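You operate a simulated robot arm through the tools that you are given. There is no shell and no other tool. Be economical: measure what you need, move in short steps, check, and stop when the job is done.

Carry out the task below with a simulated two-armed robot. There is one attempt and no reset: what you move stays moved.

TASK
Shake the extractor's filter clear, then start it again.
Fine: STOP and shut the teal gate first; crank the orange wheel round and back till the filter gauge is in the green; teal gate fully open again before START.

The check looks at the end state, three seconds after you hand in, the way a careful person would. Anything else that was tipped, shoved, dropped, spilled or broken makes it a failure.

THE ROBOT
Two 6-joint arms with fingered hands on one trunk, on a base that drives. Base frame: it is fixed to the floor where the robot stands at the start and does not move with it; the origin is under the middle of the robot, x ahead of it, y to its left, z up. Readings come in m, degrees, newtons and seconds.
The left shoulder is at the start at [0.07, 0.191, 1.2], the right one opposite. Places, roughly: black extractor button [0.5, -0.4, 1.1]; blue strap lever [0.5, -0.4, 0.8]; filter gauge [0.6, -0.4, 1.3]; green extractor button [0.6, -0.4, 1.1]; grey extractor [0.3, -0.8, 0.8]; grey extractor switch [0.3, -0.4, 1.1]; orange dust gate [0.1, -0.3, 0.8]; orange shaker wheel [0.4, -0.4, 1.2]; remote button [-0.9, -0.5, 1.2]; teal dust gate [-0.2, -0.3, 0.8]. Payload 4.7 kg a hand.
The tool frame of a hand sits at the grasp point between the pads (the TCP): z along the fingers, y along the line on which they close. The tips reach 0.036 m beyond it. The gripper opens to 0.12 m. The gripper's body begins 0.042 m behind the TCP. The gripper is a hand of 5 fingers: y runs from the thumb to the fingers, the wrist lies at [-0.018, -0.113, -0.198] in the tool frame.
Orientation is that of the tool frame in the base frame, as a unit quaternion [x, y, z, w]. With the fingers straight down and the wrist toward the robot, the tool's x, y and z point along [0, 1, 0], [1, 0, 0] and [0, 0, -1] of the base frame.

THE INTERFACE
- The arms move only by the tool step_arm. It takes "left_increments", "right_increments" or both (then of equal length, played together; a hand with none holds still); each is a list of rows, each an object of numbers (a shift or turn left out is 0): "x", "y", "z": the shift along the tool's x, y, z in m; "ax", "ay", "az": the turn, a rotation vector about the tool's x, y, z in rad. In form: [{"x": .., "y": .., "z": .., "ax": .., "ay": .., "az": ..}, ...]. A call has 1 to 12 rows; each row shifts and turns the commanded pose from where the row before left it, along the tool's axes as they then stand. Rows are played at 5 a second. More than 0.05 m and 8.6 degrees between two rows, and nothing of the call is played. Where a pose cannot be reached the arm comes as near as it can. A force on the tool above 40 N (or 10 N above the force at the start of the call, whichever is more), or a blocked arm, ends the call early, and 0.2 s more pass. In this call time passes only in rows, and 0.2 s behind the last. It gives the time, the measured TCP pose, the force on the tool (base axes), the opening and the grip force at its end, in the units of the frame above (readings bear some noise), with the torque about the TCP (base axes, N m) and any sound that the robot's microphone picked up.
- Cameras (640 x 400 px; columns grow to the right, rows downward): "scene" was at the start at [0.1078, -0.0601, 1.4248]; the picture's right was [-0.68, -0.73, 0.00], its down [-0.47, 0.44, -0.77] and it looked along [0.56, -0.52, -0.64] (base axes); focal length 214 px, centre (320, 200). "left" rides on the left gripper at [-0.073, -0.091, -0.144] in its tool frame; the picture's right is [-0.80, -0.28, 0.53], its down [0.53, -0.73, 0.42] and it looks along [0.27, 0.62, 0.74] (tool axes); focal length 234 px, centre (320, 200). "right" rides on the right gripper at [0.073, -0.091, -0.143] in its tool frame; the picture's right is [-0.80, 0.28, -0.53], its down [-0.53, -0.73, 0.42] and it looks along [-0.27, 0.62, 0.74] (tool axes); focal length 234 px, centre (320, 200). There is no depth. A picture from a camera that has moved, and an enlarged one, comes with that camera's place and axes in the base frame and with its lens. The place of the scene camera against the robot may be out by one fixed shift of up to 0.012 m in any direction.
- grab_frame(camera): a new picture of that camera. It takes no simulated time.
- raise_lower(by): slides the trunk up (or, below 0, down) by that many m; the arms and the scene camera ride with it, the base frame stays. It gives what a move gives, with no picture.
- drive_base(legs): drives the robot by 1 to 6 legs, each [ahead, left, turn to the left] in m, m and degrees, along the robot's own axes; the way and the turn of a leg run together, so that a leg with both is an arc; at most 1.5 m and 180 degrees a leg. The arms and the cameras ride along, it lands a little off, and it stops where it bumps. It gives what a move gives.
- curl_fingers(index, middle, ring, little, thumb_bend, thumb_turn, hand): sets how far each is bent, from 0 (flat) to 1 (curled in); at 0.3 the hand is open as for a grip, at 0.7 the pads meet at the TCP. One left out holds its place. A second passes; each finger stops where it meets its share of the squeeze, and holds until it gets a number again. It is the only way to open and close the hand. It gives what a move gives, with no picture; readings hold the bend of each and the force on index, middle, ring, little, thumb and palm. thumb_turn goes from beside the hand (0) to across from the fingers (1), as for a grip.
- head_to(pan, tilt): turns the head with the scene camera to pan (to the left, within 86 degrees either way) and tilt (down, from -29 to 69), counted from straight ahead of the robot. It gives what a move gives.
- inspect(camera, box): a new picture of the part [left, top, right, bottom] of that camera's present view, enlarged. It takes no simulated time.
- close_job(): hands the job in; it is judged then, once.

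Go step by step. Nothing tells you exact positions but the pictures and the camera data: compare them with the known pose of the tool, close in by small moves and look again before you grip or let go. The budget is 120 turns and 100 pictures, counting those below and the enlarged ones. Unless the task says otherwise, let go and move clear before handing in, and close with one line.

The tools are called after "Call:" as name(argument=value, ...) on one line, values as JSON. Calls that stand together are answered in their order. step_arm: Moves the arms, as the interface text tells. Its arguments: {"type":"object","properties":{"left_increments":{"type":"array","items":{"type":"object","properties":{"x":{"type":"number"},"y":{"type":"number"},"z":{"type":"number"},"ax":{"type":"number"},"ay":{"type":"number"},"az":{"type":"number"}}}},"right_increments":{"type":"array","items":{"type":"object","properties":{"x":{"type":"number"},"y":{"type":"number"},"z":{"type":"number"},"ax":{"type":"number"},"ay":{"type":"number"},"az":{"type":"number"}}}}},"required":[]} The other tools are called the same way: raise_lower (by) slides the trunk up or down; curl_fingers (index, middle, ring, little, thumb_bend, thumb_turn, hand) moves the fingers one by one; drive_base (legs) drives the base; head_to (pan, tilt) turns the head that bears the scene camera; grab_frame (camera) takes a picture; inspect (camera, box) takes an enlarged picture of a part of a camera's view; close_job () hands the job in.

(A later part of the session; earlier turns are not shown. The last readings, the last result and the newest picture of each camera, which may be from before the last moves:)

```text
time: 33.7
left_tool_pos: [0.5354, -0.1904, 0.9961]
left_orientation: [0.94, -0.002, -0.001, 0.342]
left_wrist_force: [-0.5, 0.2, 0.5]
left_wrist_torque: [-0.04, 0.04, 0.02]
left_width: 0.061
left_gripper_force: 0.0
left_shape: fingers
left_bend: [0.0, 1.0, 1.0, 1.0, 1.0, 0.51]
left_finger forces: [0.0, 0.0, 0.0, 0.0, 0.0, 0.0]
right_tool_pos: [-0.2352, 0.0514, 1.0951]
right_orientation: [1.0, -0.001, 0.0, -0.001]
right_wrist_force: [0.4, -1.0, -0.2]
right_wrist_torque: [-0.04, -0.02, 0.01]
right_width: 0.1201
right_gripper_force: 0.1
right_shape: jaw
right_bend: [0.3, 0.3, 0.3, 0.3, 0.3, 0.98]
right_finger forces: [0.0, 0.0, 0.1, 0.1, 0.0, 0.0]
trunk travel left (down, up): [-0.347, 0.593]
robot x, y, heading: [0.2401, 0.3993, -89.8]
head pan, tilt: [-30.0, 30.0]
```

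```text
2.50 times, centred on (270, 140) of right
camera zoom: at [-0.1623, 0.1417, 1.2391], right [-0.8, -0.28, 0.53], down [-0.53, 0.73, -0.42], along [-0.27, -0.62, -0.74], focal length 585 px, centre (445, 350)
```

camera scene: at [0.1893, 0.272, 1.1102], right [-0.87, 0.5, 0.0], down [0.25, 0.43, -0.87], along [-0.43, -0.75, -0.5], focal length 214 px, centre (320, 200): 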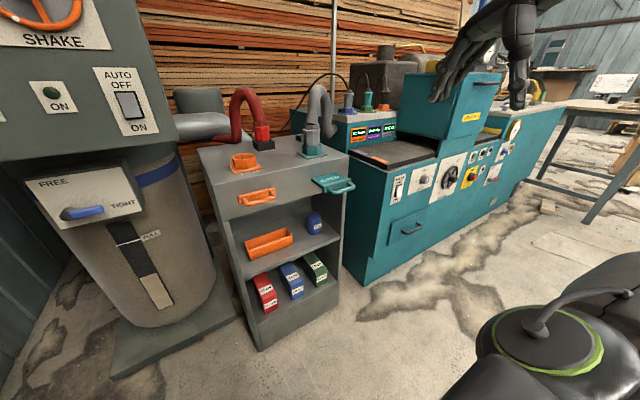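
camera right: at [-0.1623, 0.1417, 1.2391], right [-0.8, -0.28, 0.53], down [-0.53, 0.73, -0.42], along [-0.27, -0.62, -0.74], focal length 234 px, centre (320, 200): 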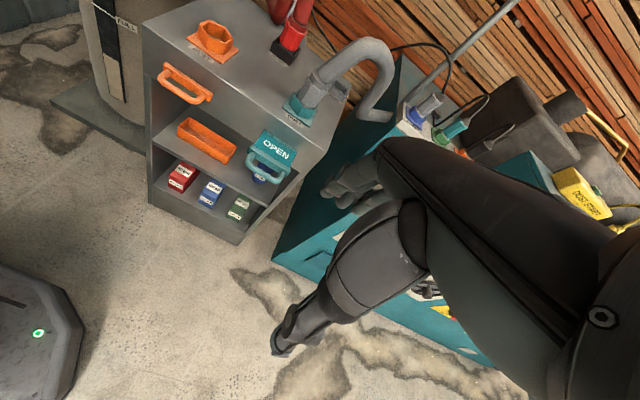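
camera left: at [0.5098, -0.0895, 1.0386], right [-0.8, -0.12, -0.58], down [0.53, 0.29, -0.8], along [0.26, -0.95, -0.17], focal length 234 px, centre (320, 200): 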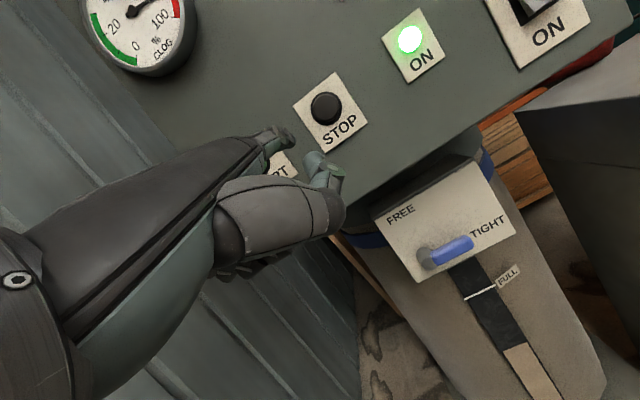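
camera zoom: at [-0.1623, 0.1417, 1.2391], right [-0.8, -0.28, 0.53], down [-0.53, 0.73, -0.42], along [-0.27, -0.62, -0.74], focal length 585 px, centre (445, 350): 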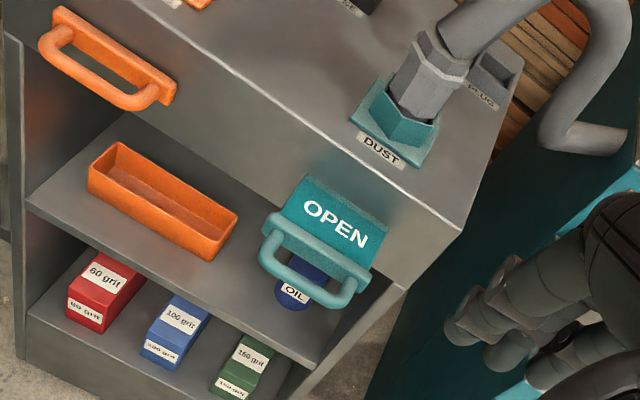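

The teal handle bar is near (−0.175, −0.213, 0.792), about 9 cm wide. I ready index and middle as a narrow hook with the thumb open, and bring the right hand above it.

Call:
step_arm(right_increments=[{"x": 0.0077, "y": 0.0377, "z": 0.0207}, {"x": 0.0077, "y": 0.0377, "z": 0.0207}, {"x": 0.0077, "y": 0.0377, "z": 0.0207}, {"x": 0.0077, "y": 0.0377, "z": 0.0207}, {"x": 0.0077, "y": 0.0377, "z": 0.0207}, {"x": 0.0077, "y": 0.0377, "z": 0.0207}, {"x": 0.0077, "y": 0.0377, "z": 0.0207}])

Call:
curl_fingers(hand="right", index=0.55, middle=0.55, ring=1, little=1, thumb_bend=0.3, thumb_turn=1)

Call:
inspect(camera="scene", box=[260, 80, 420, 230])

Call:
grab_frame(camera="right")

```text
time: 35.3
left_tool_pos: [0.5339, -0.1899, 0.9959]
left_orientation: [0.94, -0.001, 0.0, 0.341]
left_wrist_force: [0.5, 0.0, -1.0]
left_wrist_torque: [0.0, -0.05, 0.03]
left_width: 0.0606
left_gripper_force: 0.0
left_shape: fingers
left_bend: [0.0, 1.0, 1.0, 1.0, 1.0, 0.51]
left_finger forces: [0.1, 0.0, 0.0, 0.0, 0.0, 0.1]
right_tool_pos: [-0.2273, -0.1602, 0.933]
right_orientation: [1.0, -0.001, 0.001, 0.0]
right_wrist_force: [0.1, 0.2, 0.1]
right_wrist_torque: [-0.01, -0.05, 0.0]
right_width: 0.1197
right_gripper_force: 0.1
right_shape: jaw
right_bend: [0.3, 0.3, 0.3, 0.3, 0.3, 0.98]
right_finger forces: [0.0, 0.0, 0.0, 0.0, 0.0, 0.0]
right hand out of reach, approached as far as the arm can: row 5, 6, 7
trunk travel left (down, up): [-0.347, 0.593]
robot x, y, heading: [0.2398, 0.4046, -90.1]
head pan, tilt: [-30.0, 30.0]
```

```text
time: 36.3
left_tool_pos: [0.5347, -0.1899, 0.9959]
left_orientation: [0.94, -0.002, -0.001, 0.342]
left_wrist_force: [0.8, 0.1, -0.3]
left_wrist_torque: [0.0, -0.02, 0.01]
left_width: 0.0607
left_gripper_force: 0.1
left_shape: fingers
left_bend: [0.0, 1.0, 1.0, 1.0, 1.0, 0.51]
left_finger forces: [0.0, 0.1, 0.1, 0.0, 0.0, 0.0]
right_tool_pos: [-0.2248, -0.1601, 0.9349]
right_orientation: [1.0, -0.001, 0.001, 0.001]
right_wrist_force: [-0.5, -0.8, 0.0]
right_wrist_torque: [0.01, 0.01, -0.03]
right_width: 0.0851
right_gripper_force: 0.1
right_shape: fingers
right_bend: [0.55, 0.55, 1.0, 1.0, 0.3, 0.97]
right_finger forces: [0.0, 0.1, 0.1, 0.0, 0.1, 0.0]
trunk travel left (down, up): [-0.347, 0.593]
robot x, y, heading: [0.2397, 0.3997, -90.1]
head pan, tilt: [-30.0, 30.0]
```

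```text
2.67 times, centred on (340, 155) of scene
camera zoom: at [0.1893, 0.272, 1.1101], right [-0.86, 0.5, 0.0], down [0.25, 0.43, -0.87], along [-0.43, -0.75, -0.5], focal length 572 px, centre (267, 320)
```

zoom: 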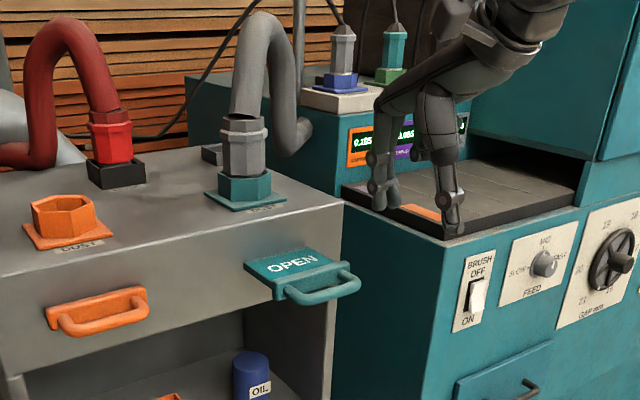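

```text
68 pictures are left
camera right: at [-0.1534, -0.0686, 1.0779], right [-0.8, -0.28, 0.52], down [-0.53, 0.73, -0.43], along [-0.27, -0.62, -0.74], focal length 234 px, centre (320, 200)
```

right: 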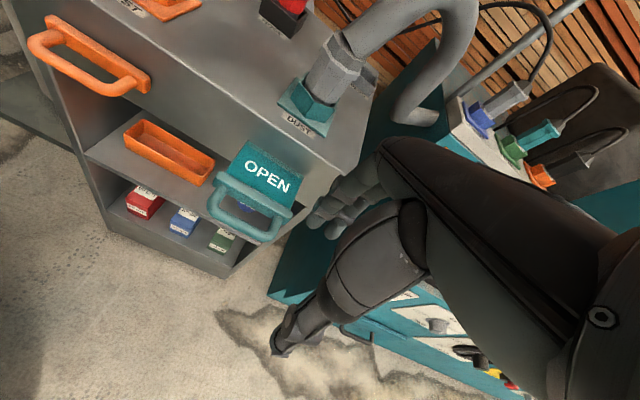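

The right arm hit a reach limit because the shoulder is low. I raise the trunk 0.3 m so the hand can come down onto the handle from above.

Call:
raise_lower(by=0.3)

Call:
step_arm(right_increments=[{"x": 0.01, "y": 0.012, "z": 0.04}, {"x": 0.01, "y": 0.012, "z": 0.04}, {"x": 0.01, "y": 0.012, "z": 0.04}, {"x": 0.01, "y": 0.012, "z": 0.04}, {"x": 0.006, "y": 0.0, "z": 0.04}, {"z": 0.04}, {"z": 0.04}])

```text
time: 39.3
left_tool_pos: [0.5347, -0.1899, 1.2964]
left_orientation: [0.94, -0.002, -0.001, 0.342]
left_wrist_force: [-0.6, -0.5, 0.0]
left_wrist_torque: [0.02, 0.04, 0.01]
left_width: 0.0605
left_gripper_force: 0.1
left_shape: fingers
left_bend: [0.0, 1.0, 1.0, 1.0, 1.0, 0.51]
left_finger forces: [0.0, 0.0, 0.0, 0.0, 0.1, 0.1]
right_tool_pos: [-0.2262, -0.1584, 1.2344]
right_orientation: [1.0, -0.001, 0.0, 0.001]
right_wrist_force: [0.2, 0.2, 0.3]
right_wrist_torque: [0.02, -0.01, 0.02]
right_width: 0.0854
right_gripper_force: 0.0
right_shape: fingers
right_bend: [0.55, 0.55, 1.0, 1.0, 0.3, 0.97]
right_finger forces: [0.0, 0.0, 0.0, 0.0, 0.1, 0.0]
trunk travel left (down, up): [-0.647, 0.293]
robot x, y, heading: [0.2399, 0.399, -89.7]
head pan, tilt: [-30.0, 30.0]
```

```text
time: 40.9
left_tool_pos: [0.5342, -0.1913, 1.295]
left_orientation: [0.94, -0.002, 0.0, 0.342]
left_wrist_force: [-0.8, -0.2, -0.3]
left_wrist_torque: [0.02, -0.02, 0.0]
left_width: 0.0604
left_gripper_force: 0.1
left_shape: fingers
left_bend: [0.0, 1.0, 1.0, 1.0, 1.0, 0.51]
left_finger forces: [0.0, 0.0, 0.0, 0.0, 0.0, 0.0]
right_tool_pos: [-0.2491, -0.1244, 0.9609]
right_orientation: [0.99, -0.129, 0.057, -0.026]
right_wrist_force: [1.8, -2.8, 1.1]
right_wrist_torque: [0.13, 0.17, 0.04]
right_width: 0.0852
right_gripper_force: 0.1
right_shape: fingers
right_bend: [0.55, 0.55, 1.0, 1.0, 0.3, 0.98]
right_finger forces: [0.0, 0.1, 0.1, 0.0, 0.0, 0.0]
right hand out of reach, approached as far as the arm can: row 1, 2, 3, 4, 5, 6, 7
trunk travel left (down, up): [-0.647, 0.293]
robot x, y, heading: [0.2415, 0.4071, -90.4]
head pan, tilt: [-30.0, 30.0]
```

Call:
head_to(pan=-50, tilt=20)

Call:
grab_frame(camera="scene")

Call:
grab_frame(camera="right")

```text
time: 41.8
left_tool_pos: [0.536, -0.1896, 1.2945]
left_orientation: [0.94, -0.002, -0.001, 0.342]
left_wrist_force: [0.3, 0.1, -0.4]
left_wrist_torque: [0.03, 0.02, 0.01]
left_width: 0.0605
left_gripper_force: 0.1
left_shape: fingers
left_bend: [0.0, 1.0, 1.0, 1.0, 1.0, 0.51]
left_finger forces: [0.0, 0.0, 0.1, 0.0, 0.0, 0.0]
right_tool_pos: [-0.2468, -0.1241, 0.9624]
right_orientation: [0.99, -0.128, 0.056, -0.025]
right_wrist_force: [-0.5, -1.2, -0.6]
right_wrist_torque: [-0.01, 0.03, 0.0]
right_width: 0.0851
right_gripper_force: 0.1
right_shape: fingers
right_bend: [0.55, 0.55, 1.0, 1.0, 0.3, 0.98]
right_finger forces: [0.1, 0.0, 0.1, 0.0, 0.0, 0.0]
trunk travel left (down, up): [-0.647, 0.293]
robot x, y, heading: [0.2361, 0.4031, -90.2]
head pan, tilt: [-50.0, 20.0]
```

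```text
67 pictures are left
camera scene: at [0.1634, 0.2904, 1.4262], right [-0.64, 0.77, 0.0], down [0.26, 0.22, -0.94], along [-0.72, -0.6, -0.34], focal length 214 px, centre (320, 200)
```

scene: 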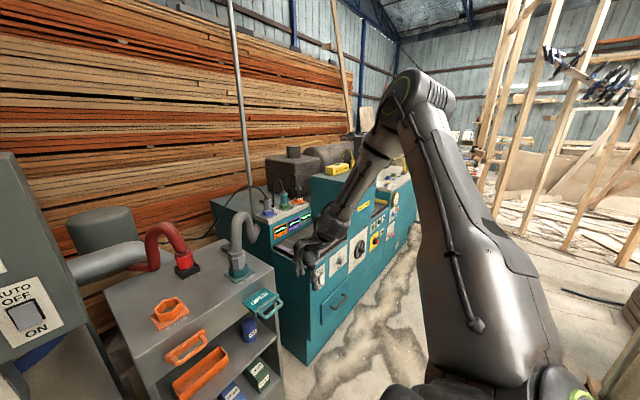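

```text
66 pictures are left
camera right: at [-0.1711, -0.0606, 1.1191], right [-0.9, -0.08, 0.42], down [-0.28, 0.86, -0.43], along [-0.33, -0.5, -0.8], focal length 234 px, centre (320, 200)
```

right: 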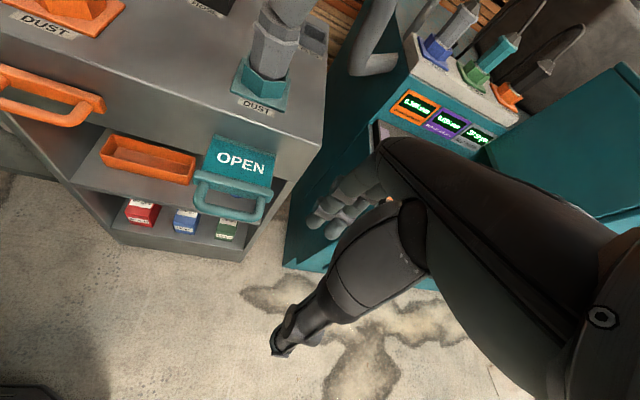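

The right arm is cramped this close. I drive back and right a little so the handle lies about 20° to my right at mid reach, then square the hand.

Call:
drive_base(legs=[[-0.1, -0.14, 0]])

Call:
step_arm(right_increments=[{"ax": -0.025, "ay": -0.056, "az": -0.128}, {"ax": -0.025, "ay": -0.056, "az": -0.128}, {"x": 0.045, "z": -0.01}, {"x": 0.045, "z": -0.01}, {"x": 0.045, "z": -0.01}, {"x": 0.04, "y": 0.02}])

```text
time: 43.2
left_tool_pos: [0.399, -0.0893, 1.2955]
left_orientation: [0.94, 0.0, 0.0, 0.342]
left_wrist_force: [0.6, -0.6, 0.7]
left_wrist_torque: [-0.02, -0.01, 0.01]
left_width: 0.0605
left_gripper_force: 0.0
left_shape: fingers
left_bend: [0.0, 1.0, 1.0, 1.0, 1.0, 0.51]
left_finger forces: [0.0, 0.0, 0.0, 0.0, 0.0, 0.0]
right_tool_pos: [-0.378, -0.0323, 0.9677]
right_orientation: [1.0, 0.0, 0.001, 0.001]
right_wrist_force: [0.1, -0.2, -0.2]
right_wrist_torque: [0.0, 0.02, -0.01]
right_width: 0.0853
right_gripper_force: 0.1
right_shape: fingers
right_bend: [0.55, 0.55, 1.0, 1.0, 0.3, 0.98]
right_finger forces: [0.0, 0.0, 0.0, 0.0, 0.0, 0.0]
trunk travel left (down, up): [-0.647, 0.293]
robot x, y, heading: [0.1038, 0.5013, -89.9]
head pan, tilt: [-50.0, 20.0]
```

```text
time: 44.6
left_tool_pos: [0.3992, -0.0882, 1.2958]
left_orientation: [0.94, -0.001, 0.0, 0.341]
left_wrist_force: [-0.1, 0.1, -0.2]
left_wrist_torque: [0.01, 0.01, -0.01]
left_width: 0.0605
left_gripper_force: 0.1
left_shape: fingers
left_bend: [0.0, 1.0, 1.0, 1.0, 1.0, 0.51]
left_finger forces: [0.0, 0.0, 0.0, 0.1, 0.0, 0.0]
right_tool_pos: [-0.279, 0.0487, 1.0072]
right_orientation: [0.99, 0.13, -0.055, 0.025]
right_wrist_force: [0.8, 0.2, -0.1]
right_wrist_torque: [-0.01, 0.07, -0.05]
right_width: 0.0852
right_gripper_force: 0.1
right_shape: fingers
right_bend: [0.55, 0.55, 1.0, 1.0, 0.3, 0.98]
right_finger forces: [0.0, 0.0, 0.0, 0.0, 0.1, 0.0]
right hand out of reach, approached as far as the arm can: row 3, 4, 5, 6
trunk travel left (down, up): [-0.647, 0.293]
robot x, y, heading: [0.1002, 0.5061, -90.4]
head pan, tilt: [-50.0, 20.0]
```

I was simply too near my axis with that move. I undo the extra turn and extend forward first, then across.

Call:
step_arm(right_increments=[{"y": 0.04, "ax": 0.025, "ay": 0.056, "az": 0.128}, {"y": 0.04, "ax": 0.025, "ay": 0.056, "az": 0.128}, {"y": 0.04}, {"y": 0.04}, {"y": 0.04, "x": 0.01}, {"x": 0.03, "y": 0.02}, {"x": 0.03}])

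Call:
grab_frame(camera="right")

```text
time: 46.2
left_tool_pos: [0.3973, -0.0882, 1.2952]
left_orientation: [0.94, -0.001, 0.0, 0.342]
left_wrist_force: [-0.4, -0.1, -0.3]
left_wrist_torque: [0.03, 0.07, 0.02]
left_width: 0.0606
left_gripper_force: 0.1
left_shape: fingers
left_bend: [0.0, 1.0, 1.0, 1.0, 1.0, 0.51]
left_finger forces: [0.1, 0.1, 0.0, 0.0, 0.0, 0.0]
right_tool_pos: [-0.3352, -0.0303, 1.0674]
right_orientation: [1.0, 0.001, 0.001, 0.002]
right_wrist_force: [0.2, -0.8, -0.2]
right_wrist_torque: [0.01, 0.01, -0.03]
right_width: 0.0853
right_gripper_force: 0.0
right_shape: fingers
right_bend: [0.55, 0.55, 1.0, 1.0, 0.3, 0.98]
right_finger forces: [0.1, 0.0, 0.0, 0.1, 0.0, 0.1]
right hand out of reach, approached as far as the arm can: row 1, 2, 3, 4, 5, 6, 7
trunk travel left (down, up): [-0.647, 0.293]
robot x, y, heading: [0.1005, 0.5014, -89.9]
head pan, tilt: [-50.0, 20.0]
```

```text
65 pictures are left
camera right: at [-0.2614, 0.0605, 1.2103], right [-0.8, -0.28, 0.52], down [-0.53, 0.73, -0.43], along [-0.26, -0.62, -0.74], focal length 234 px, centre (320, 200)
```

right: 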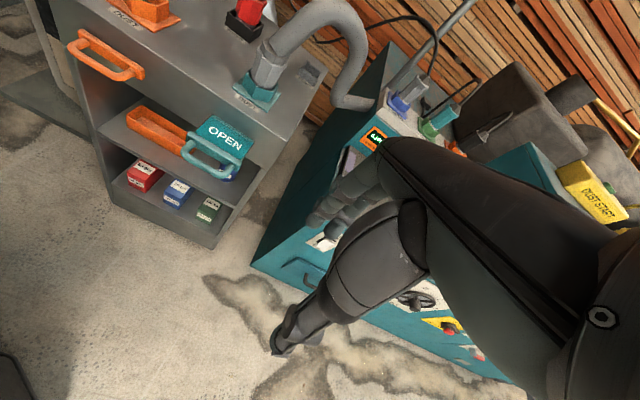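

The right arm is stuck near a joint limit in its folded pose. I try to unfold it by going up and forward first.

Call:
step_arm(right_increments=[{"z": -0.045}, {"z": -0.045}, {"z": -0.045}, {"z": -0.045}, {"z": -0.045}, {"y": 0.045}, {"y": 0.045}, {"y": 0.045}, {"y": 0.045}])

```text
time: 48.2
left_tool_pos: [0.3974, -0.0888, 1.295]
left_orientation: [0.94, -0.001, 0.001, 0.341]
left_wrist_force: [0.1, -0.6, 0.7]
left_wrist_torque: [0.01, -0.03, 0.03]
left_width: 0.0607
left_gripper_force: 0.1
left_shape: fingers
left_bend: [0.0, 1.0, 1.0, 1.0, 1.0, 0.51]
left_finger forces: [0.0, 0.0, 0.0, 0.0, 0.0, 0.1]
right_tool_pos: [-0.4182, -0.0927, 1.2526]
right_orientation: [1.0, 0.001, 0.002, 0.001]
right_wrist_force: [-0.5, 0.6, 0.3]
right_wrist_torque: [0.07, 0.01, 0.0]
right_width: 0.0848
right_gripper_force: 0.0
right_shape: fingers
right_bend: [0.55, 0.55, 1.0, 1.0, 0.3, 0.98]
right_finger forces: [0.0, 0.0, 0.1, 0.1, 0.0, 0.0]
right hand out of reach, approached as far as the arm can: row 5, 6, 7, 8, 9
trunk travel left (down, up): [-0.647, 0.293]
robot x, y, heading: [0.1032, 0.503, -90.1]
head pan, tilt: [-50.0, 20.0]
```

Before switching hands, one test: yaw the right hand outward and try moving inward.

Call:
step_arm(right_increments=[{"az": 0.14}, {"az": 0.14}, {"az": 0.14}, {"az": 0.14}, {"x": 0.03, "y": 0.03}, {"x": 0.03, "y": 0.03}, {"x": 0.03, "y": 0.03}])

Call:
grab_frame(camera="scene")

```text
time: 49.8
left_tool_pos: [0.3968, -0.0893, 1.2951]
left_orientation: [0.94, -0.001, -0.001, 0.34]
left_wrist_force: [0.4, 0.3, 0.4]
left_wrist_torque: [-0.01, 0.0, 0.0]
left_width: 0.0608
left_gripper_force: 0.1
left_shape: fingers
left_bend: [0.0, 1.0, 1.0, 1.0, 1.0, 0.51]
left_finger forces: [0.0, 0.1, 0.0, 0.0, 0.1, 0.0]
right_tool_pos: [-0.4729, -0.0852, 1.2279]
right_orientation: [0.961, -0.276, 0.002, 0.002]
right_wrist_force: [-0.2, -0.4, -0.5]
right_wrist_torque: [0.0, 0.0, 0.04]
right_width: 0.0849
right_gripper_force: 0.0
right_shape: fingers
right_bend: [0.55, 0.55, 1.0, 1.0, 0.3, 0.98]
right_finger forces: [0.1, 0.0, 0.0, 0.0, 0.0, 0.1]
right hand out of reach, approached as far as the arm can: row 1, 2, 3, 4, 5, 6, 7
trunk travel left (down, up): [-0.647, 0.293]
robot x, y, heading: [0.0998, 0.503, -89.9]
head pan, tilt: [-50.0, 20.0]
```

```text
64 pictures are left
camera scene: at [0.0242, 0.3905, 1.4262], right [-0.64, 0.77, 0.0], down [0.26, 0.22, -0.94], along [-0.72, -0.6, -0.34], focal length 214 px, centre (320, 200)
```

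scene: 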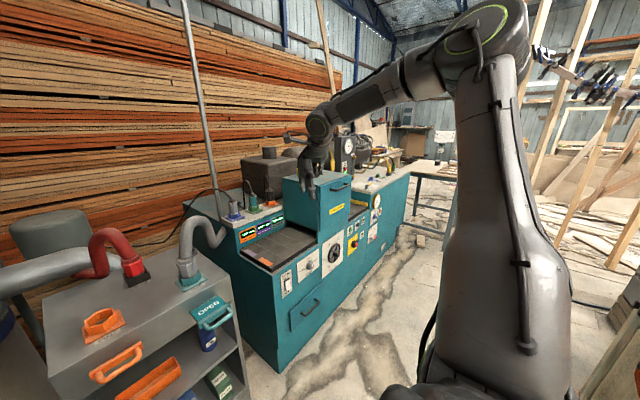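

Outward yaw makes it worse, so the limit is on that side. I yaw the other way and move inward and forward.

Call:
step_arm(right_increments=[{"az": -0.145}, {"az": -0.145}, {"az": -0.145}, {"az": -0.145}, {"az": -0.145}, {"az": -0.145}, {"az": -0.145}, {"x": 0.03, "y": 0.02}, {"x": 0.03, "y": 0.02}, {"x": 0.03, "y": 0.02}])

```text
time: 52.0
left_tool_pos: [0.3976, -0.0883, 1.2962]
left_orientation: [0.939, -0.001, -0.001, 0.343]
left_wrist_force: [-0.4, -0.8, 0.3]
left_wrist_torque: [-0.02, 0.05, -0.02]
left_width: 0.061
left_gripper_force: 0.0
left_shape: fingers
left_bend: [0.0, 1.0, 1.0, 1.0, 1.0, 0.51]
left_finger forces: [0.1, 0.0, 0.0, 0.0, 0.0, 0.0]
right_tool_pos: [-0.3651, -0.0545, 1.2288]
right_orientation: [0.975, 0.224, 0.0, 0.002]
right_wrist_force: [-0.1, -0.6, 0.7]
right_wrist_torque: [0.0, 0.01, 0.02]
right_width: 0.0852
right_gripper_force: 0.0
right_shape: fingers
right_bend: [0.55, 0.55, 1.0, 1.0, 0.3, 0.98]
right_finger forces: [0.1, 0.1, 0.0, 0.1, 0.0, 0.1]
right hand out of reach, approached as far as the arm can: row 7, 8, 9, 10
trunk travel left (down, up): [-0.647, 0.293]
robot x, y, heading: [0.1014, 0.5022, -90.3]
head pan, tilt: [-50.0, 20.0]
```

The left arm has shown free reach ahead, so I use it for the gate: point it down, set its hook grip, and shift/turn the base so the handle lies straight ahead.

Call:
step_arm(left_increments=[{"ax": 0.14}, {"ax": 0.14}, {"ax": 0.14}, {"ax": 0.14}, {"ax": 0.138}])

Call:
curl_fingers(hand="left", index=0.55, middle=0.55, ring=1, little=1, thumb_bend=0.3, thumb_turn=1)

Call:
drive_base(legs=[[0, -0.1, 0], [0, 0, -15]])

Call:
step_arm(left_increments=[{"az": -0.131, "z": 0.02}, {"az": -0.131, "z": 0.02}, {"x": -0.04, "z": 0.03}, {"x": -0.04, "z": 0.03}, {"x": -0.04, "z": 0.03}, {"x": -0.04, "z": 0.03}, {"x": -0.04, "z": 0.03}])

```text
time: 53.2
left_tool_pos: [0.5408, -0.0775, 1.2275]
left_orientation: [1.0, -0.006, -0.009, 0.008]
left_wrist_force: [0.8, 0.3, -0.5]
left_wrist_torque: [-0.03, 0.01, 0.0]
left_width: 0.0608
left_gripper_force: 0.0
left_shape: fingers
left_bend: [0.0, 1.0, 1.0, 1.0, 1.0, 0.51]
left_finger forces: [0.0, 0.1, 0.0, 0.0, 0.1, 0.1]
left hand out of reach, approached as far as the arm can: row 1, 2, 3, 4, 5
right_tool_pos: [-0.3657, -0.0538, 1.2279]
right_orientation: [0.974, 0.225, -0.002, 0.002]
right_wrist_force: [-0.1, 0.8, -0.1]
right_wrist_torque: [-0.03, 0.03, 0.03]
right_width: 0.0851
right_gripper_force: 0.1
right_shape: fingers
right_bend: [0.55, 0.55, 1.0, 1.0, 0.3, 0.98]
right_finger forces: [0.1, 0.0, 0.1, 0.0, 0.0, 0.0]
trunk travel left (down, up): [-0.647, 0.293]
robot x, y, heading: [0.0996, 0.5036, -90.0]
head pan, tilt: [-50.0, 20.0]
```

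```text
time: 54.2
left_tool_pos: [0.5391, -0.0792, 1.227]
left_orientation: [1.0, -0.006, -0.008, 0.009]
left_wrist_force: [0.6, 0.7, 0.6]
left_wrist_torque: [-0.02, 0.03, -0.03]
left_width: 0.0853
left_gripper_force: 0.0
left_shape: fingers
left_bend: [0.55, 0.55, 1.0, 1.0, 0.3, 0.98]
left_finger forces: [0.0, 0.0, 0.0, 0.0, 0.0, 0.1]
right_tool_pos: [-0.3653, -0.0551, 1.2264]
right_orientation: [0.974, 0.225, -0.001, 0.001]
right_wrist_force: [0.6, 0.3, 0.6]
right_wrist_torque: [0.01, 0.01, -0.01]
right_width: 0.0851
right_gripper_force: 0.0
right_shape: fingers
right_bend: [0.55, 0.55, 1.0, 1.0, 0.3, 0.98]
right_finger forces: [0.0, 0.0, 0.1, 0.0, 0.1, 0.0]
trunk travel left (down, up): [-0.647, 0.293]
robot x, y, heading: [0.1005, 0.5034, -89.8]
head pan, tilt: [-50.0, 20.0]
```

```text
time: 56.3
left_tool_pos: [0.2717, -0.1734, 1.2282]
left_orientation: [0.991, -0.136, -0.008, 0.008]
left_wrist_force: [0.3, 0.1, -0.8]
left_wrist_torque: [0.03, 0.0, -0.01]
left_width: 0.0852
left_gripper_force: 0.0
left_shape: fingers
left_bend: [0.55, 0.55, 1.0, 1.0, 0.3, 0.98]
left_finger forces: [0.1, 0.1, 0.0, 0.0, 0.1, 0.0]
right_tool_pos: [-0.5953, 0.0858, 1.2269]
right_orientation: [0.996, 0.094, -0.001, 0.002]
right_wrist_force: [-0.3, -0.8, -0.9]
right_wrist_torque: [0.02, 0.02, 0.02]
right_width: 0.0848
right_gripper_force: 0.0
right_shape: fingers
right_bend: [0.55, 0.55, 1.0, 1.0, 0.3, 0.98]
right_finger forces: [0.0, 0.0, 0.0, 0.0, 0.0, 0.0]
trunk travel left (down, up): [-0.647, 0.293]
robot x, y, heading: [-0.0004, 0.4992, -105.3]
head pan, tilt: [-50.0, 20.0]
```

```text
time: 57.9
left_tool_pos: [0.2083, -0.1981, 0.9835]
left_orientation: [1.0, -0.007, -0.011, 0.008]
left_wrist_force: [-0.7, -0.2, 0.6]
left_wrist_torque: [0.02, 0.02, -0.02]
left_width: 0.0849
left_gripper_force: 0.1
left_shape: fingers
left_bend: [0.55, 0.55, 1.0, 1.0, 0.3, 0.98]
left_finger forces: [0.0, 0.0, 0.0, 0.0, 0.1, 0.0]
left hand out of reach, approached as far as the arm can: row 1, 2, 3, 4, 5, 6, 7
right_tool_pos: [-0.5975, 0.0857, 1.2268]
right_orientation: [0.996, 0.094, 0.001, 0.002]
right_wrist_force: [-0.3, -0.5, 0.7]
right_wrist_torque: [0.04, -0.03, 0.02]
right_width: 0.0853
right_gripper_force: 0.1
right_shape: fingers
right_bend: [0.55, 0.55, 1.0, 1.0, 0.3, 0.98]
right_finger forces: [0.0, 0.0, 0.1, 0.0, 0.0, 0.0]
trunk travel left (down, up): [-0.647, 0.293]
robot x, y, heading: [-0.0008, 0.5009, -105.0]
head pan, tilt: [-50.0, 20.0]
```

The same inner limit shows on the left arm. I test whether extending straight forward frees it.

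Call:
step_arm(left_increments=[{"x": -0.0104, "y": 0.0386}, {"x": -0.0104, "y": 0.0386}, {"x": -0.0104, "y": 0.0386}])

Call:
grab_frame(camera="scene")

```text
time: 58.7
left_tool_pos: [0.1726, -0.3096, 0.9819]
left_orientation: [1.0, -0.006, -0.009, 0.005]
left_wrist_force: [0.0, -0.3, -1.3]
left_wrist_torque: [0.02, 0.0, 0.01]
left_width: 0.085
left_gripper_force: 0.1
left_shape: fingers
left_bend: [0.55, 0.55, 1.0, 1.0, 0.3, 0.98]
left_finger forces: [0.0, 0.0, 0.0, 0.0, 0.0, 0.0]
right_tool_pos: [-0.595, 0.0863, 1.2261]
right_orientation: [0.995, 0.096, 0.0, 0.001]
right_wrist_force: [1.0, -0.5, 0.3]
right_wrist_torque: [0.0, -0.02, 0.03]
right_width: 0.0852
right_gripper_force: 0.1
right_shape: fingers
right_bend: [0.55, 0.55, 1.0, 1.0, 0.3, 0.98]
right_finger forces: [0.0, 0.0, 0.0, 0.1, 0.2, 0.1]
trunk travel left (down, up): [-0.647, 0.293]
robot x, y, heading: [0.0025, 0.5017, -105.0]
head pan, tilt: [-50.0, 20.0]
```

```text
63 pictures are left
camera scene: at [-0.1029, 0.4127, 1.4261], right [-0.42, 0.91, 0.0], down [0.31, 0.14, -0.94], along [-0.85, -0.39, -0.34], focal length 214 px, centre (320, 200)
```

scene: 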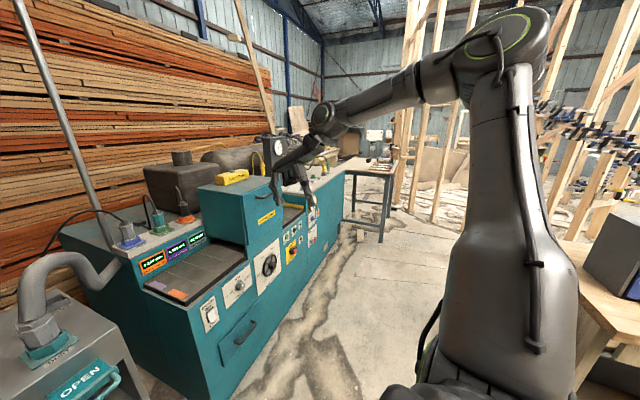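

That works: the hole is only for near/high poses. So the right arm can do the gate from about (0.195, 0.53) with the handle at fwd 0.74/right 0.37. I go there, square the hand and lower it while extending.

Call:
drive_base(legs=[[0, 0, 15], [-0.03, 0.195, 0]])

Call:
step_arm(right_increments=[{"az": 0.113, "z": 0.03}, {"az": 0.113, "z": 0.03}, {"az": 0.113, "z": 0.03}, {"az": 0.113, "z": 0.03}, {"z": 0.04}, {"z": 0.04}, {"z": 0.04, "y": 0.02}, {"y": 0.04}, {"y": 0.04}, {"y": 0.04}])

```text
time: 61.2
left_tool_pos: [0.5582, -0.2154, 0.9847]
left_orientation: [0.993, 0.116, -0.007, 0.008]
left_wrist_force: [0.0, 1.1, -0.1]
left_wrist_torque: [-0.02, 0.02, -0.02]
left_width: 0.0852
left_gripper_force: 0.1
left_shape: fingers
left_bend: [0.55, 0.55, 1.0, 1.0, 0.3, 0.98]
left_finger forces: [0.0, 0.1, 0.0, 0.0, 0.0, 0.1]
right_tool_pos: [-0.2859, -0.0188, 1.2271]
right_orientation: [0.976, 0.216, 0.0, 0.002]
right_wrist_force: [0.2, 0.6, 0.3]
right_wrist_torque: [-0.05, 0.01, 0.0]
right_width: 0.0854
right_gripper_force: 0.0
right_shape: fingers
right_bend: [0.55, 0.55, 1.0, 1.0, 0.3, 0.98]
right_finger forces: [0.0, 0.1, 0.1, 0.0, 0.0, 0.0]
trunk travel left (down, up): [-0.647, 0.293]
robot x, y, heading: [0.1953, 0.53, -91.3]
head pan, tilt: [-50.0, 20.0]
```

```text
time: 63.4
left_tool_pos: [0.5568, -0.2146, 0.9846]
left_orientation: [0.993, 0.116, -0.009, 0.009]
left_wrist_force: [0.0, 1.1, 0.0]
left_wrist_torque: [-0.01, -0.01, 0.01]
left_width: 0.0851
left_gripper_force: 0.0
left_shape: fingers
left_bend: [0.55, 0.55, 1.0, 1.0, 0.3, 0.98]
left_finger forces: [0.1, 0.0, 0.1, 0.0, 0.0, 0.1]
right_tool_pos: [-0.3352, -0.0419, 1.015]
right_orientation: [1.0, -0.008, 0.0, 0.001]
right_wrist_force: [-0.4, -0.2, -0.1]
right_wrist_torque: [-0.01, -0.01, 0.0]
right_width: 0.0852
right_gripper_force: 0.1
right_shape: fingers
right_bend: [0.55, 0.55, 1.0, 1.0, 0.3, 0.98]
right_finger forces: [0.0, 0.0, 0.0, 0.0, 0.0, 0.1]
right hand out of reach, approached as far as the arm can: row 6, 7, 8, 9, 10
trunk travel left (down, up): [-0.647, 0.293]
robot x, y, heading: [0.1924, 0.5293, -91.4]
head pan, tilt: [-50.0, 20.0]
```

Call:
step_arm(right_increments=[{"y": 0.04}, {"y": 0.04}, {"y": 0.04}, {"y": 0.04}])

Call:
grab_frame(camera="right")

```text
time: 64.4
left_tool_pos: [0.5569, -0.2147, 0.9842]
left_orientation: [0.993, 0.116, -0.008, 0.007]
left_wrist_force: [-0.1, -0.4, 0.2]
left_wrist_torque: [0.0, -0.06, -0.02]
left_width: 0.0853
left_gripper_force: 0.0
left_shape: fingers
left_bend: [0.55, 0.55, 1.0, 1.0, 0.3, 0.98]
left_finger forces: [0.0, 0.0, 0.0, 0.0, 0.1, 0.1]
right_tool_pos: [-0.3563, -0.0534, 1.0289]
right_orientation: [0.999, 0.026, -0.034, 0.0]
right_wrist_force: [0.8, 0.1, -0.5]
right_wrist_torque: [0.03, 0.07, 0.01]
right_width: 0.0853
right_gripper_force: 0.0
right_shape: fingers
right_bend: [0.55, 0.55, 1.0, 1.0, 0.3, 0.98]
right_finger forces: [0.1, 0.0, 0.0, 0.1, 0.1, 0.1]
right hand out of reach, approached as far as the arm can: row 1, 2, 3, 4
trunk travel left (down, up): [-0.647, 0.293]
robot x, y, heading: [0.1919, 0.5293, -91.2]
head pan, tilt: [-50.0, 20.0]
```

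```text
62 pictures are left
camera right: at [-0.2791, 0.0408, 1.1673], right [-0.75, -0.32, 0.58], down [-0.6, 0.7, -0.39], along [-0.28, -0.63, -0.72], focal length 234 px, centre (320, 200)
```

right: 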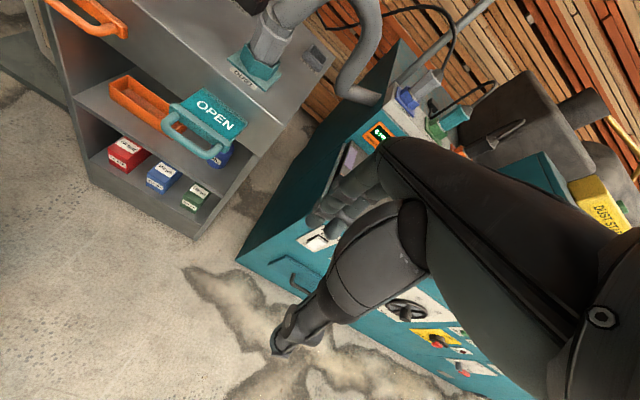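

The right arm stays stuck in its folded branch, so the left arm does everything. I lift the trunk a bit and drive so the handle falls where the left hand is known to reach (fwd 0.74, left 0.37, heading −105°).

Call:
raise_lower(by=0.15)

Call:
drive_base(legs=[[-0.1, 0, -14], [0.118, -0.517, 0]])

Call:
head_to(pan=10, tilt=40)

Call:
grab_frame(camera="scene")

Call:
grab_frame(camera="left")

```text
time: 66.1
left_tool_pos: [0.5571, -0.216, 1.1346]
left_orientation: [0.993, 0.115, -0.008, 0.007]
left_wrist_force: [-0.7, 0.2, 0.0]
left_wrist_torque: [0.0, 0.01, 0.0]
left_width: 0.0851
left_gripper_force: 0.0
left_shape: fingers
left_bend: [0.55, 0.55, 1.0, 1.0, 0.3, 0.98]
left_finger forces: [0.0, 0.1, 0.0, 0.0, 0.0, 0.0]
right_tool_pos: [-0.3497, -0.0547, 1.1808]
right_orientation: [1.0, -0.009, 0.001, 0.002]
right_wrist_force: [0.3, -0.3, -1.7]
right_wrist_torque: [0.0, 0.0, -0.03]
right_width: 0.0849
right_gripper_force: 0.1
right_shape: fingers
right_bend: [0.55, 0.55, 1.0, 1.0, 0.3, 0.98]
right_finger forces: [0.0, 0.1, 0.0, 0.0, 0.0, 0.0]
trunk travel left (down, up): [-0.797, 0.143]
robot x, y, heading: [0.1914, 0.5286, -91.4]
head pan, tilt: [-50.0, 20.0]
```

```text
time: 70.1
left_tool_pos: [-0.154, -0.1632, 1.1338]
left_orientation: [1.0, -0.002, -0.01, 0.007]
left_wrist_force: [-0.4, -0.4, 0.0]
left_wrist_torque: [-0.02, 0.03, -0.05]
left_width: 0.0851
left_gripper_force: 0.0
left_shape: fingers
left_bend: [0.55, 0.55, 1.0, 1.0, 0.3, 0.98]
left_finger forces: [0.0, 0.0, 0.0, 0.0, 0.1, 0.0]
right_tool_pos: [-0.9994, 0.2033, 1.1807]
right_orientation: [0.992, -0.126, 0.0, 0.002]
right_wrist_force: [0.1, -0.4, 0.0]
right_wrist_torque: [-0.02, 0.03, 0.0]
right_width: 0.085
right_gripper_force: 0.1
right_shape: fingers
right_bend: [0.55, 0.55, 1.0, 1.0, 0.3, 0.98]
right_finger forces: [0.0, 0.1, 0.1, 0.1, 0.0, 0.1]
trunk travel left (down, up): [-0.797, 0.143]
robot x, y, heading: [-0.3354, 0.6438, -104.7]
head pan, tilt: [-50.0, 20.0]
```

```text
time: 71.4
left_tool_pos: [-0.1558, -0.1631, 1.135]
left_orientation: [1.0, -0.002, -0.008, 0.007]
left_wrist_force: [-0.5, -0.3, -0.9]
left_wrist_torque: [-0.02, -0.01, 0.0]
left_width: 0.0853
left_gripper_force: 0.0
left_shape: fingers
left_bend: [0.55, 0.55, 1.0, 1.0, 0.3, 0.98]
left_finger forces: [0.1, 0.0, 0.1, 0.1, 0.0, 0.0]
right_tool_pos: [-0.9999, 0.2044, 1.1805]
right_orientation: [0.992, -0.126, 0.001, 0.001]
right_wrist_force: [0.2, -0.7, 0.8]
right_wrist_torque: [0.04, -0.02, 0.0]
right_width: 0.0849
right_gripper_force: 0.0
right_shape: fingers
right_bend: [0.55, 0.55, 1.0, 1.0, 0.3, 0.98]
right_finger forces: [0.0, 0.0, 0.0, 0.0, 0.0, 0.0]
trunk travel left (down, up): [-0.797, 0.143]
robot x, y, heading: [-0.3338, 0.6469, -104.6]
head pan, tilt: [10.0, 40.0]
```

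```text
61 pictures are left
camera scene: at [-0.3604, 0.5115, 1.5448], right [-1.0, 0.08, 0.0], down [0.05, 0.64, -0.77], along [-0.06, -0.76, -0.64], focal length 214 px, centre (320, 200)
```

scene: 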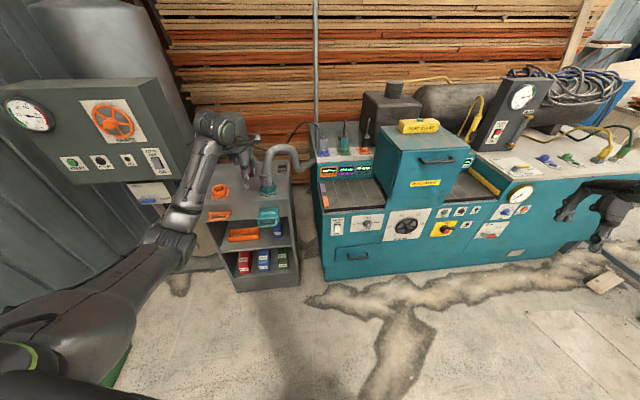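

```text
60 pictures are left
camera left: at [-0.2249, -0.0696, 1.2767], right [-0.81, 0.28, -0.51], down [0.53, 0.72, -0.44], along [0.25, -0.63, -0.73], focal length 234 px, centre (320, 200)
```

left: 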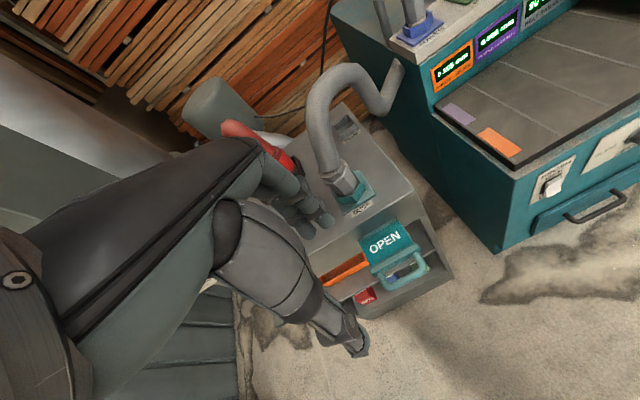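

The left hand hangs nicely near the handle (bar ≈ (−0.17, −0.21, 0.79)). I lower and line up above it, with the hook fingers a bit more closed.

Call:
curl_fingers(hand="left", index=0.6, middle=0.6)

Call:
raise_lower(by=-0.15)

Call:
step_arm(left_increments=[{"x": -0.005, "y": 0.022, "z": 0.02}, {"x": -0.005, "y": 0.022, "z": 0.02}, {"z": 0.035}, {"z": 0.03}])

Call:
grab_frame(camera="left")

Call:
inspect(camera="scene", box=[200, 100, 320, 260])

```text
time: 72.4
left_tool_pos: [-0.1539, -0.1633, 1.1337]
left_orientation: [1.0, -0.002, -0.008, 0.008]
left_wrist_force: [0.2, 0.6, 1.0]
left_wrist_torque: [-0.04, -0.03, 0.05]
left_width: 0.0778
left_gripper_force: 0.0
left_shape: fingers
left_bend: [0.6, 0.6, 1.0, 1.0, 0.3, 0.98]
left_finger forces: [0.0, 0.0, 0.1, 0.0, 0.0, 0.1]
right_tool_pos: [-1.0005, 0.2051, 1.1801]
right_orientation: [0.992, -0.126, 0.001, 0.002]
right_wrist_force: [-0.1, 0.3, -0.2]
right_wrist_torque: [0.01, 0.0, -0.02]
right_width: 0.0853
right_gripper_force: 0.0
right_shape: fingers
right_bend: [0.55, 0.55, 1.0, 1.0, 0.3, 0.98]
right_finger forces: [0.0, 0.0, 0.0, 0.0, 0.0, 0.0]
trunk travel left (down, up): [-0.797, 0.143]
robot x, y, heading: [-0.3332, 0.6435, -104.7]
head pan, tilt: [10.0, 40.0]
```

```text
time: 74.2
left_tool_pos: [-0.1551, -0.1629, 0.985]
left_orientation: [1.0, -0.001, -0.008, 0.007]
left_wrist_force: [0.8, 0.0, 0.4]
left_wrist_torque: [-0.01, -0.01, 0.01]
left_width: 0.0776
left_gripper_force: 0.0
left_shape: fingers
left_bend: [0.6, 0.6, 1.0, 1.0, 0.3, 0.98]
left_finger forces: [0.1, 0.0, 0.0, 0.0, 0.0, 0.0]
right_tool_pos: [-0.9996, 0.2052, 1.0294]
right_orientation: [0.992, -0.126, -0.001, 0.002]
right_wrist_force: [0.5, 0.3, 0.1]
right_wrist_torque: [0.05, -0.02, -0.04]
right_width: 0.0851
right_gripper_force: 0.0
right_shape: fingers
right_bend: [0.55, 0.55, 1.0, 1.0, 0.3, 0.98]
right_finger forces: [0.1, 0.0, 0.1, 0.0, 0.0, 0.0]
trunk travel left (down, up): [-0.647, 0.293]
robot x, y, heading: [-0.3342, 0.6444, -104.7]
head pan, tilt: [10.0, 40.0]
```

```text
time: 75.2
left_tool_pos: [-0.1668, -0.2095, 0.8804]
left_orientation: [1.0, -0.002, -0.009, 0.007]
left_wrist_force: [-0.1, 0.2, 0.3]
left_wrist_torque: [0.01, -0.01, 0.02]
left_width: 0.0776
left_gripper_force: 0.0
left_shape: fingers
left_bend: [0.6, 0.6, 1.0, 1.0, 0.3, 0.98]
left_finger forces: [0.0, 0.0, 0.0, 0.0, 0.0, 0.0]
right_tool_pos: [-1.0012, 0.2043, 1.0302]
right_orientation: [0.992, -0.126, 0.0, 0.002]
right_wrist_force: [0.5, 0.1, -0.2]
right_wrist_torque: [0.02, 0.0, -0.02]
right_width: 0.0851
right_gripper_force: 0.1
right_shape: fingers
right_bend: [0.55, 0.55, 1.0, 1.0, 0.3, 0.98]
right_finger forces: [0.1, 0.0, 0.0, 0.1, 0.0, 0.0]
trunk travel left (down, up): [-0.647, 0.293]
robot x, y, heading: [-0.339, 0.6442, -104.7]
head pan, tilt: [10.0, 40.0]
```

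```text
59 pictures are left
camera left: at [-0.2372, -0.1164, 1.0221], right [-0.81, 0.28, -0.51], down [0.53, 0.73, -0.44], along [0.25, -0.63, -0.73], focal length 234 px, centre (320, 200)
```

left: 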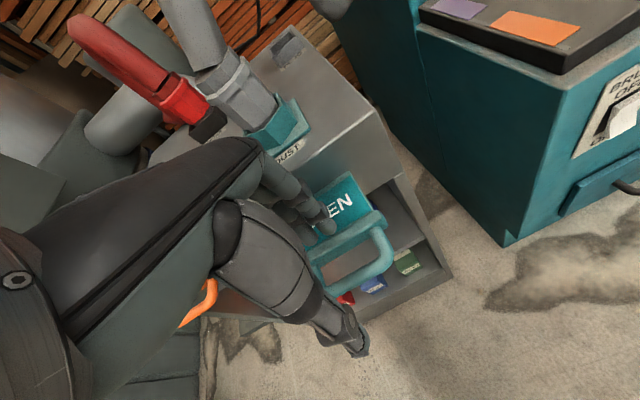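

```text
2.50 times, centred on (260, 180) of scene
camera zoom: at [-0.3604, 0.511, 1.3948], right [-1.0, 0.08, 0.0], down [0.05, 0.64, -0.77], along [-0.06, -0.76, -0.64], focal length 536 px, centre (470, 250)
```

zoom: 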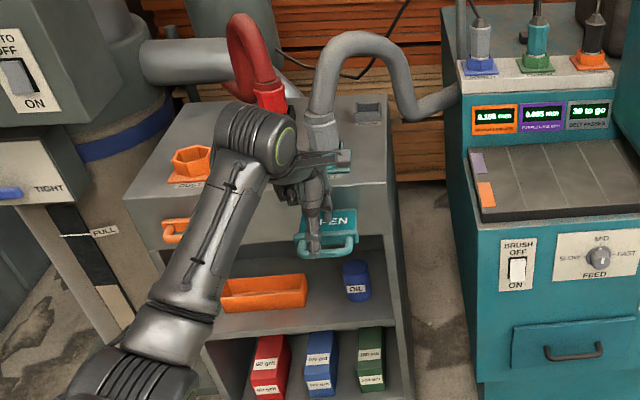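

Call:
inspect(camera="left", box=[250, 140, 420, 370])

Call:
inspect(camera="scene", box=[235, 140, 295, 220])

```text
1.74 times, centred on (335, 255) of left
camera zoom: at [-0.2372, -0.1164, 1.0221], right [-0.81, 0.28, -0.51], down [0.53, 0.73, -0.44], along [0.25, -0.63, -0.73], focal length 407 px, centre (294, 104)
```

zoom: 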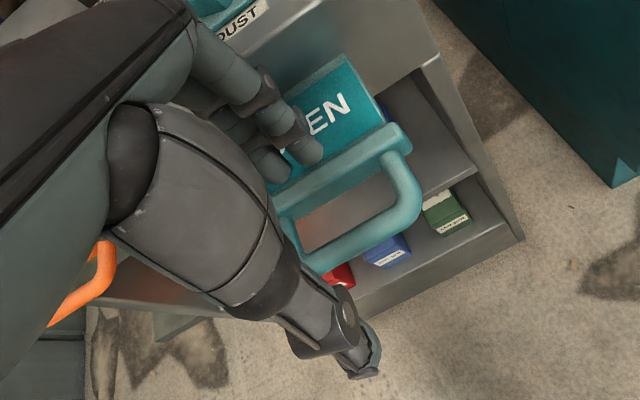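

```text
5.00 times, centred on (265, 180) of scene
camera zoom: at [-0.3604, 0.511, 1.3948], right [-1.0, 0.08, 0.0], down [0.05, 0.64, -0.77], along [-0.06, -0.76, -0.64], focal length 1072 px, centre (595, 300)
```

zoom: 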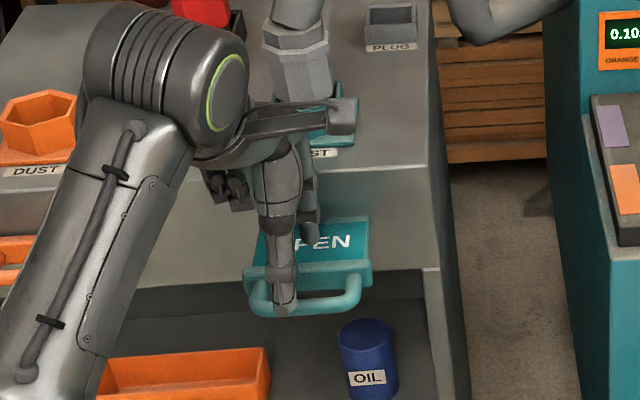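

Refined from the two hand cameras: bar ≈ (−0.171, −0.195, 0.81), gap between it and the flange about 2.5 cm centred at y≈−0.215. I shift 18 mm toward me and descend in steps.

Call:
step_arm(left_increments=[{"x": -0.009, "y": -0.018}, {"z": 0.015}, {"z": 0.015}])

Call:
inspect(camera="left", box=[250, 140, 420, 370])

```text
time: 76.0
left_tool_pos: [-0.1759, -0.1901, 0.8499]
left_orientation: [1.0, -0.002, -0.009, 0.007]
left_wrist_force: [0.3, -0.5, -0.7]
left_wrist_torque: [0.02, -0.01, -0.03]
left_width: 0.0777
left_gripper_force: 0.0
left_shape: fingers
left_bend: [0.6, 0.6, 1.0, 1.0, 0.3, 0.98]
left_finger forces: [0.0, 0.0, 0.0, 0.0, 0.0, 0.0]
right_tool_pos: [-0.9992, 0.2053, 1.0306]
right_orientation: [0.992, -0.127, -0.001, 0.002]
right_wrist_force: [0.0, -0.7, 0.2]
right_wrist_torque: [0.03, 0.0, 0.02]
right_width: 0.0847
right_gripper_force: 0.0
right_shape: fingers
right_bend: [0.55, 0.55, 1.0, 1.0, 0.3, 0.98]
right_finger forces: [0.0, 0.1, 0.0, 0.0, 0.0, 0.1]
trunk travel left (down, up): [-0.647, 0.293]
robot x, y, heading: [-0.3364, 0.6462, -104.5]
head pan, tilt: [10.0, 40.0]
```

```text
1.74 times, centred on (335, 255) of left
camera zoom: at [-0.2449, -0.0966, 0.9924], right [-0.81, 0.28, -0.51], down [0.53, 0.72, -0.44], along [0.25, -0.63, -0.73], focal length 407 px, centre (294, 104)
```

zoom: 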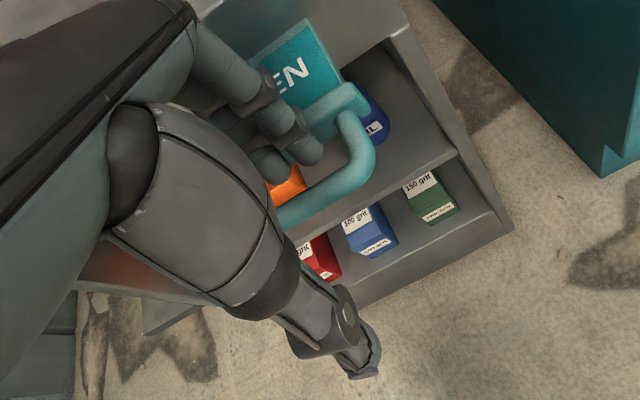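

The fingertips are entering the gap cleanly. I descend the rest and close on the bar.

Call:
step_arm(left_increments=[{"z": 0.012}, {"z": 0.012}, {"z": 0.012}])

Call:
curl_fingers(hand="left", index=0.75, middle=0.75, thumb_bend=0.75)

Call:
inspect(camera="left", box=[250, 140, 420, 370])

```text
time: 76.7
left_tool_pos: [-0.1767, -0.1974, 0.8387]
left_orientation: [1.0, -0.004, -0.009, 0.023]
left_wrist_force: [2.3, 0.5, 24.8]
left_wrist_torque: [-0.89, -0.39, 0.1]
left_width: 0.0777
left_gripper_force: 12.3
left_shape: fingers
left_bend: [0.6, 0.6, 1.0, 1.0, 0.3, 0.98]
left_finger forces: [0.1, 24.1, 0.0, 0.1, 0.0, 0.0]
right_tool_pos: [-0.9996, 0.205, 1.0306]
right_orientation: [0.992, -0.127, 0.001, 0.003]
right_wrist_force: [0.7, -0.2, -0.4]
right_wrist_torque: [0.02, 0.0, 0.02]
right_width: 0.085
right_gripper_force: 0.1
right_shape: fingers
right_bend: [0.55, 0.55, 1.0, 1.0, 0.3, 0.98]
right_finger forces: [0.0, 0.0, 0.1, 0.0, 0.0, 0.1]
trunk travel left (down, up): [-0.647, 0.293]
robot x, y, heading: [-0.3359, 0.6492, -105.0]
head pan, tilt: [10.0, 40.0]
stopped in row 3 (left hand): the force on the tool passed its limit at 45 N (the readings are from after the stop); the commanded pose is now the measured one
```

```text
time: 77.7
left_tool_pos: [-0.1774, -0.1962, 0.8356]
left_orientation: [1.0, -0.002, -0.009, 0.021]
left_wrist_force: [3.7, -14.9, 24.8]
left_wrist_torque: [-1.11, -0.3, 0.01]
left_width: 0.0077
left_gripper_force: 30.9
left_shape: fingers
left_bend: [0.74, 0.74, 1.0, 1.0, 0.69, 1.0]
left_finger forces: [12.2, 41.8, 0.0, 0.1, 7.4, 0.0]
right_tool_pos: [-1.0002, 0.206, 1.0296]
right_orientation: [0.992, -0.127, 0.001, 0.003]
right_wrist_force: [0.6, -0.1, 0.7]
right_wrist_torque: [0.01, 0.0, 0.02]
right_width: 0.0851
right_gripper_force: 0.0
right_shape: fingers
right_bend: [0.55, 0.55, 1.0, 1.0, 0.3, 0.98]
right_finger forces: [0.0, 0.0, 0.1, 0.0, 0.1, 0.0]
trunk travel left (down, up): [-0.647, 0.293]
robot x, y, heading: [-0.3331, 0.647, -104.6]
head pan, tilt: [10.0, 40.0]
```

```text
1.74 times, centred on (335, 255) of left
camera zoom: at [-0.2466, -0.0978, 0.9753], right [-0.81, 0.26, -0.52], down [0.53, 0.71, -0.46], along [0.25, -0.65, -0.72], focal length 407 px, centre (294, 104)
```

zoom: 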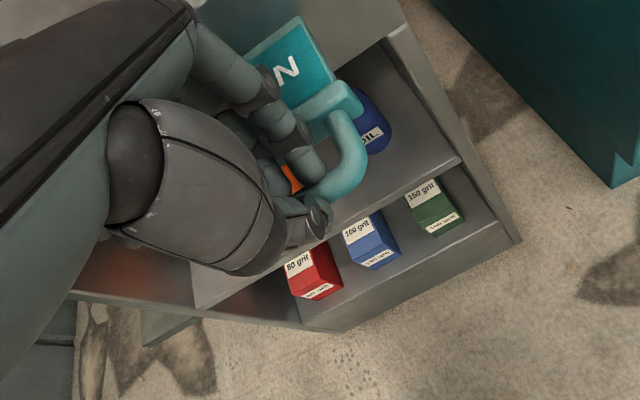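

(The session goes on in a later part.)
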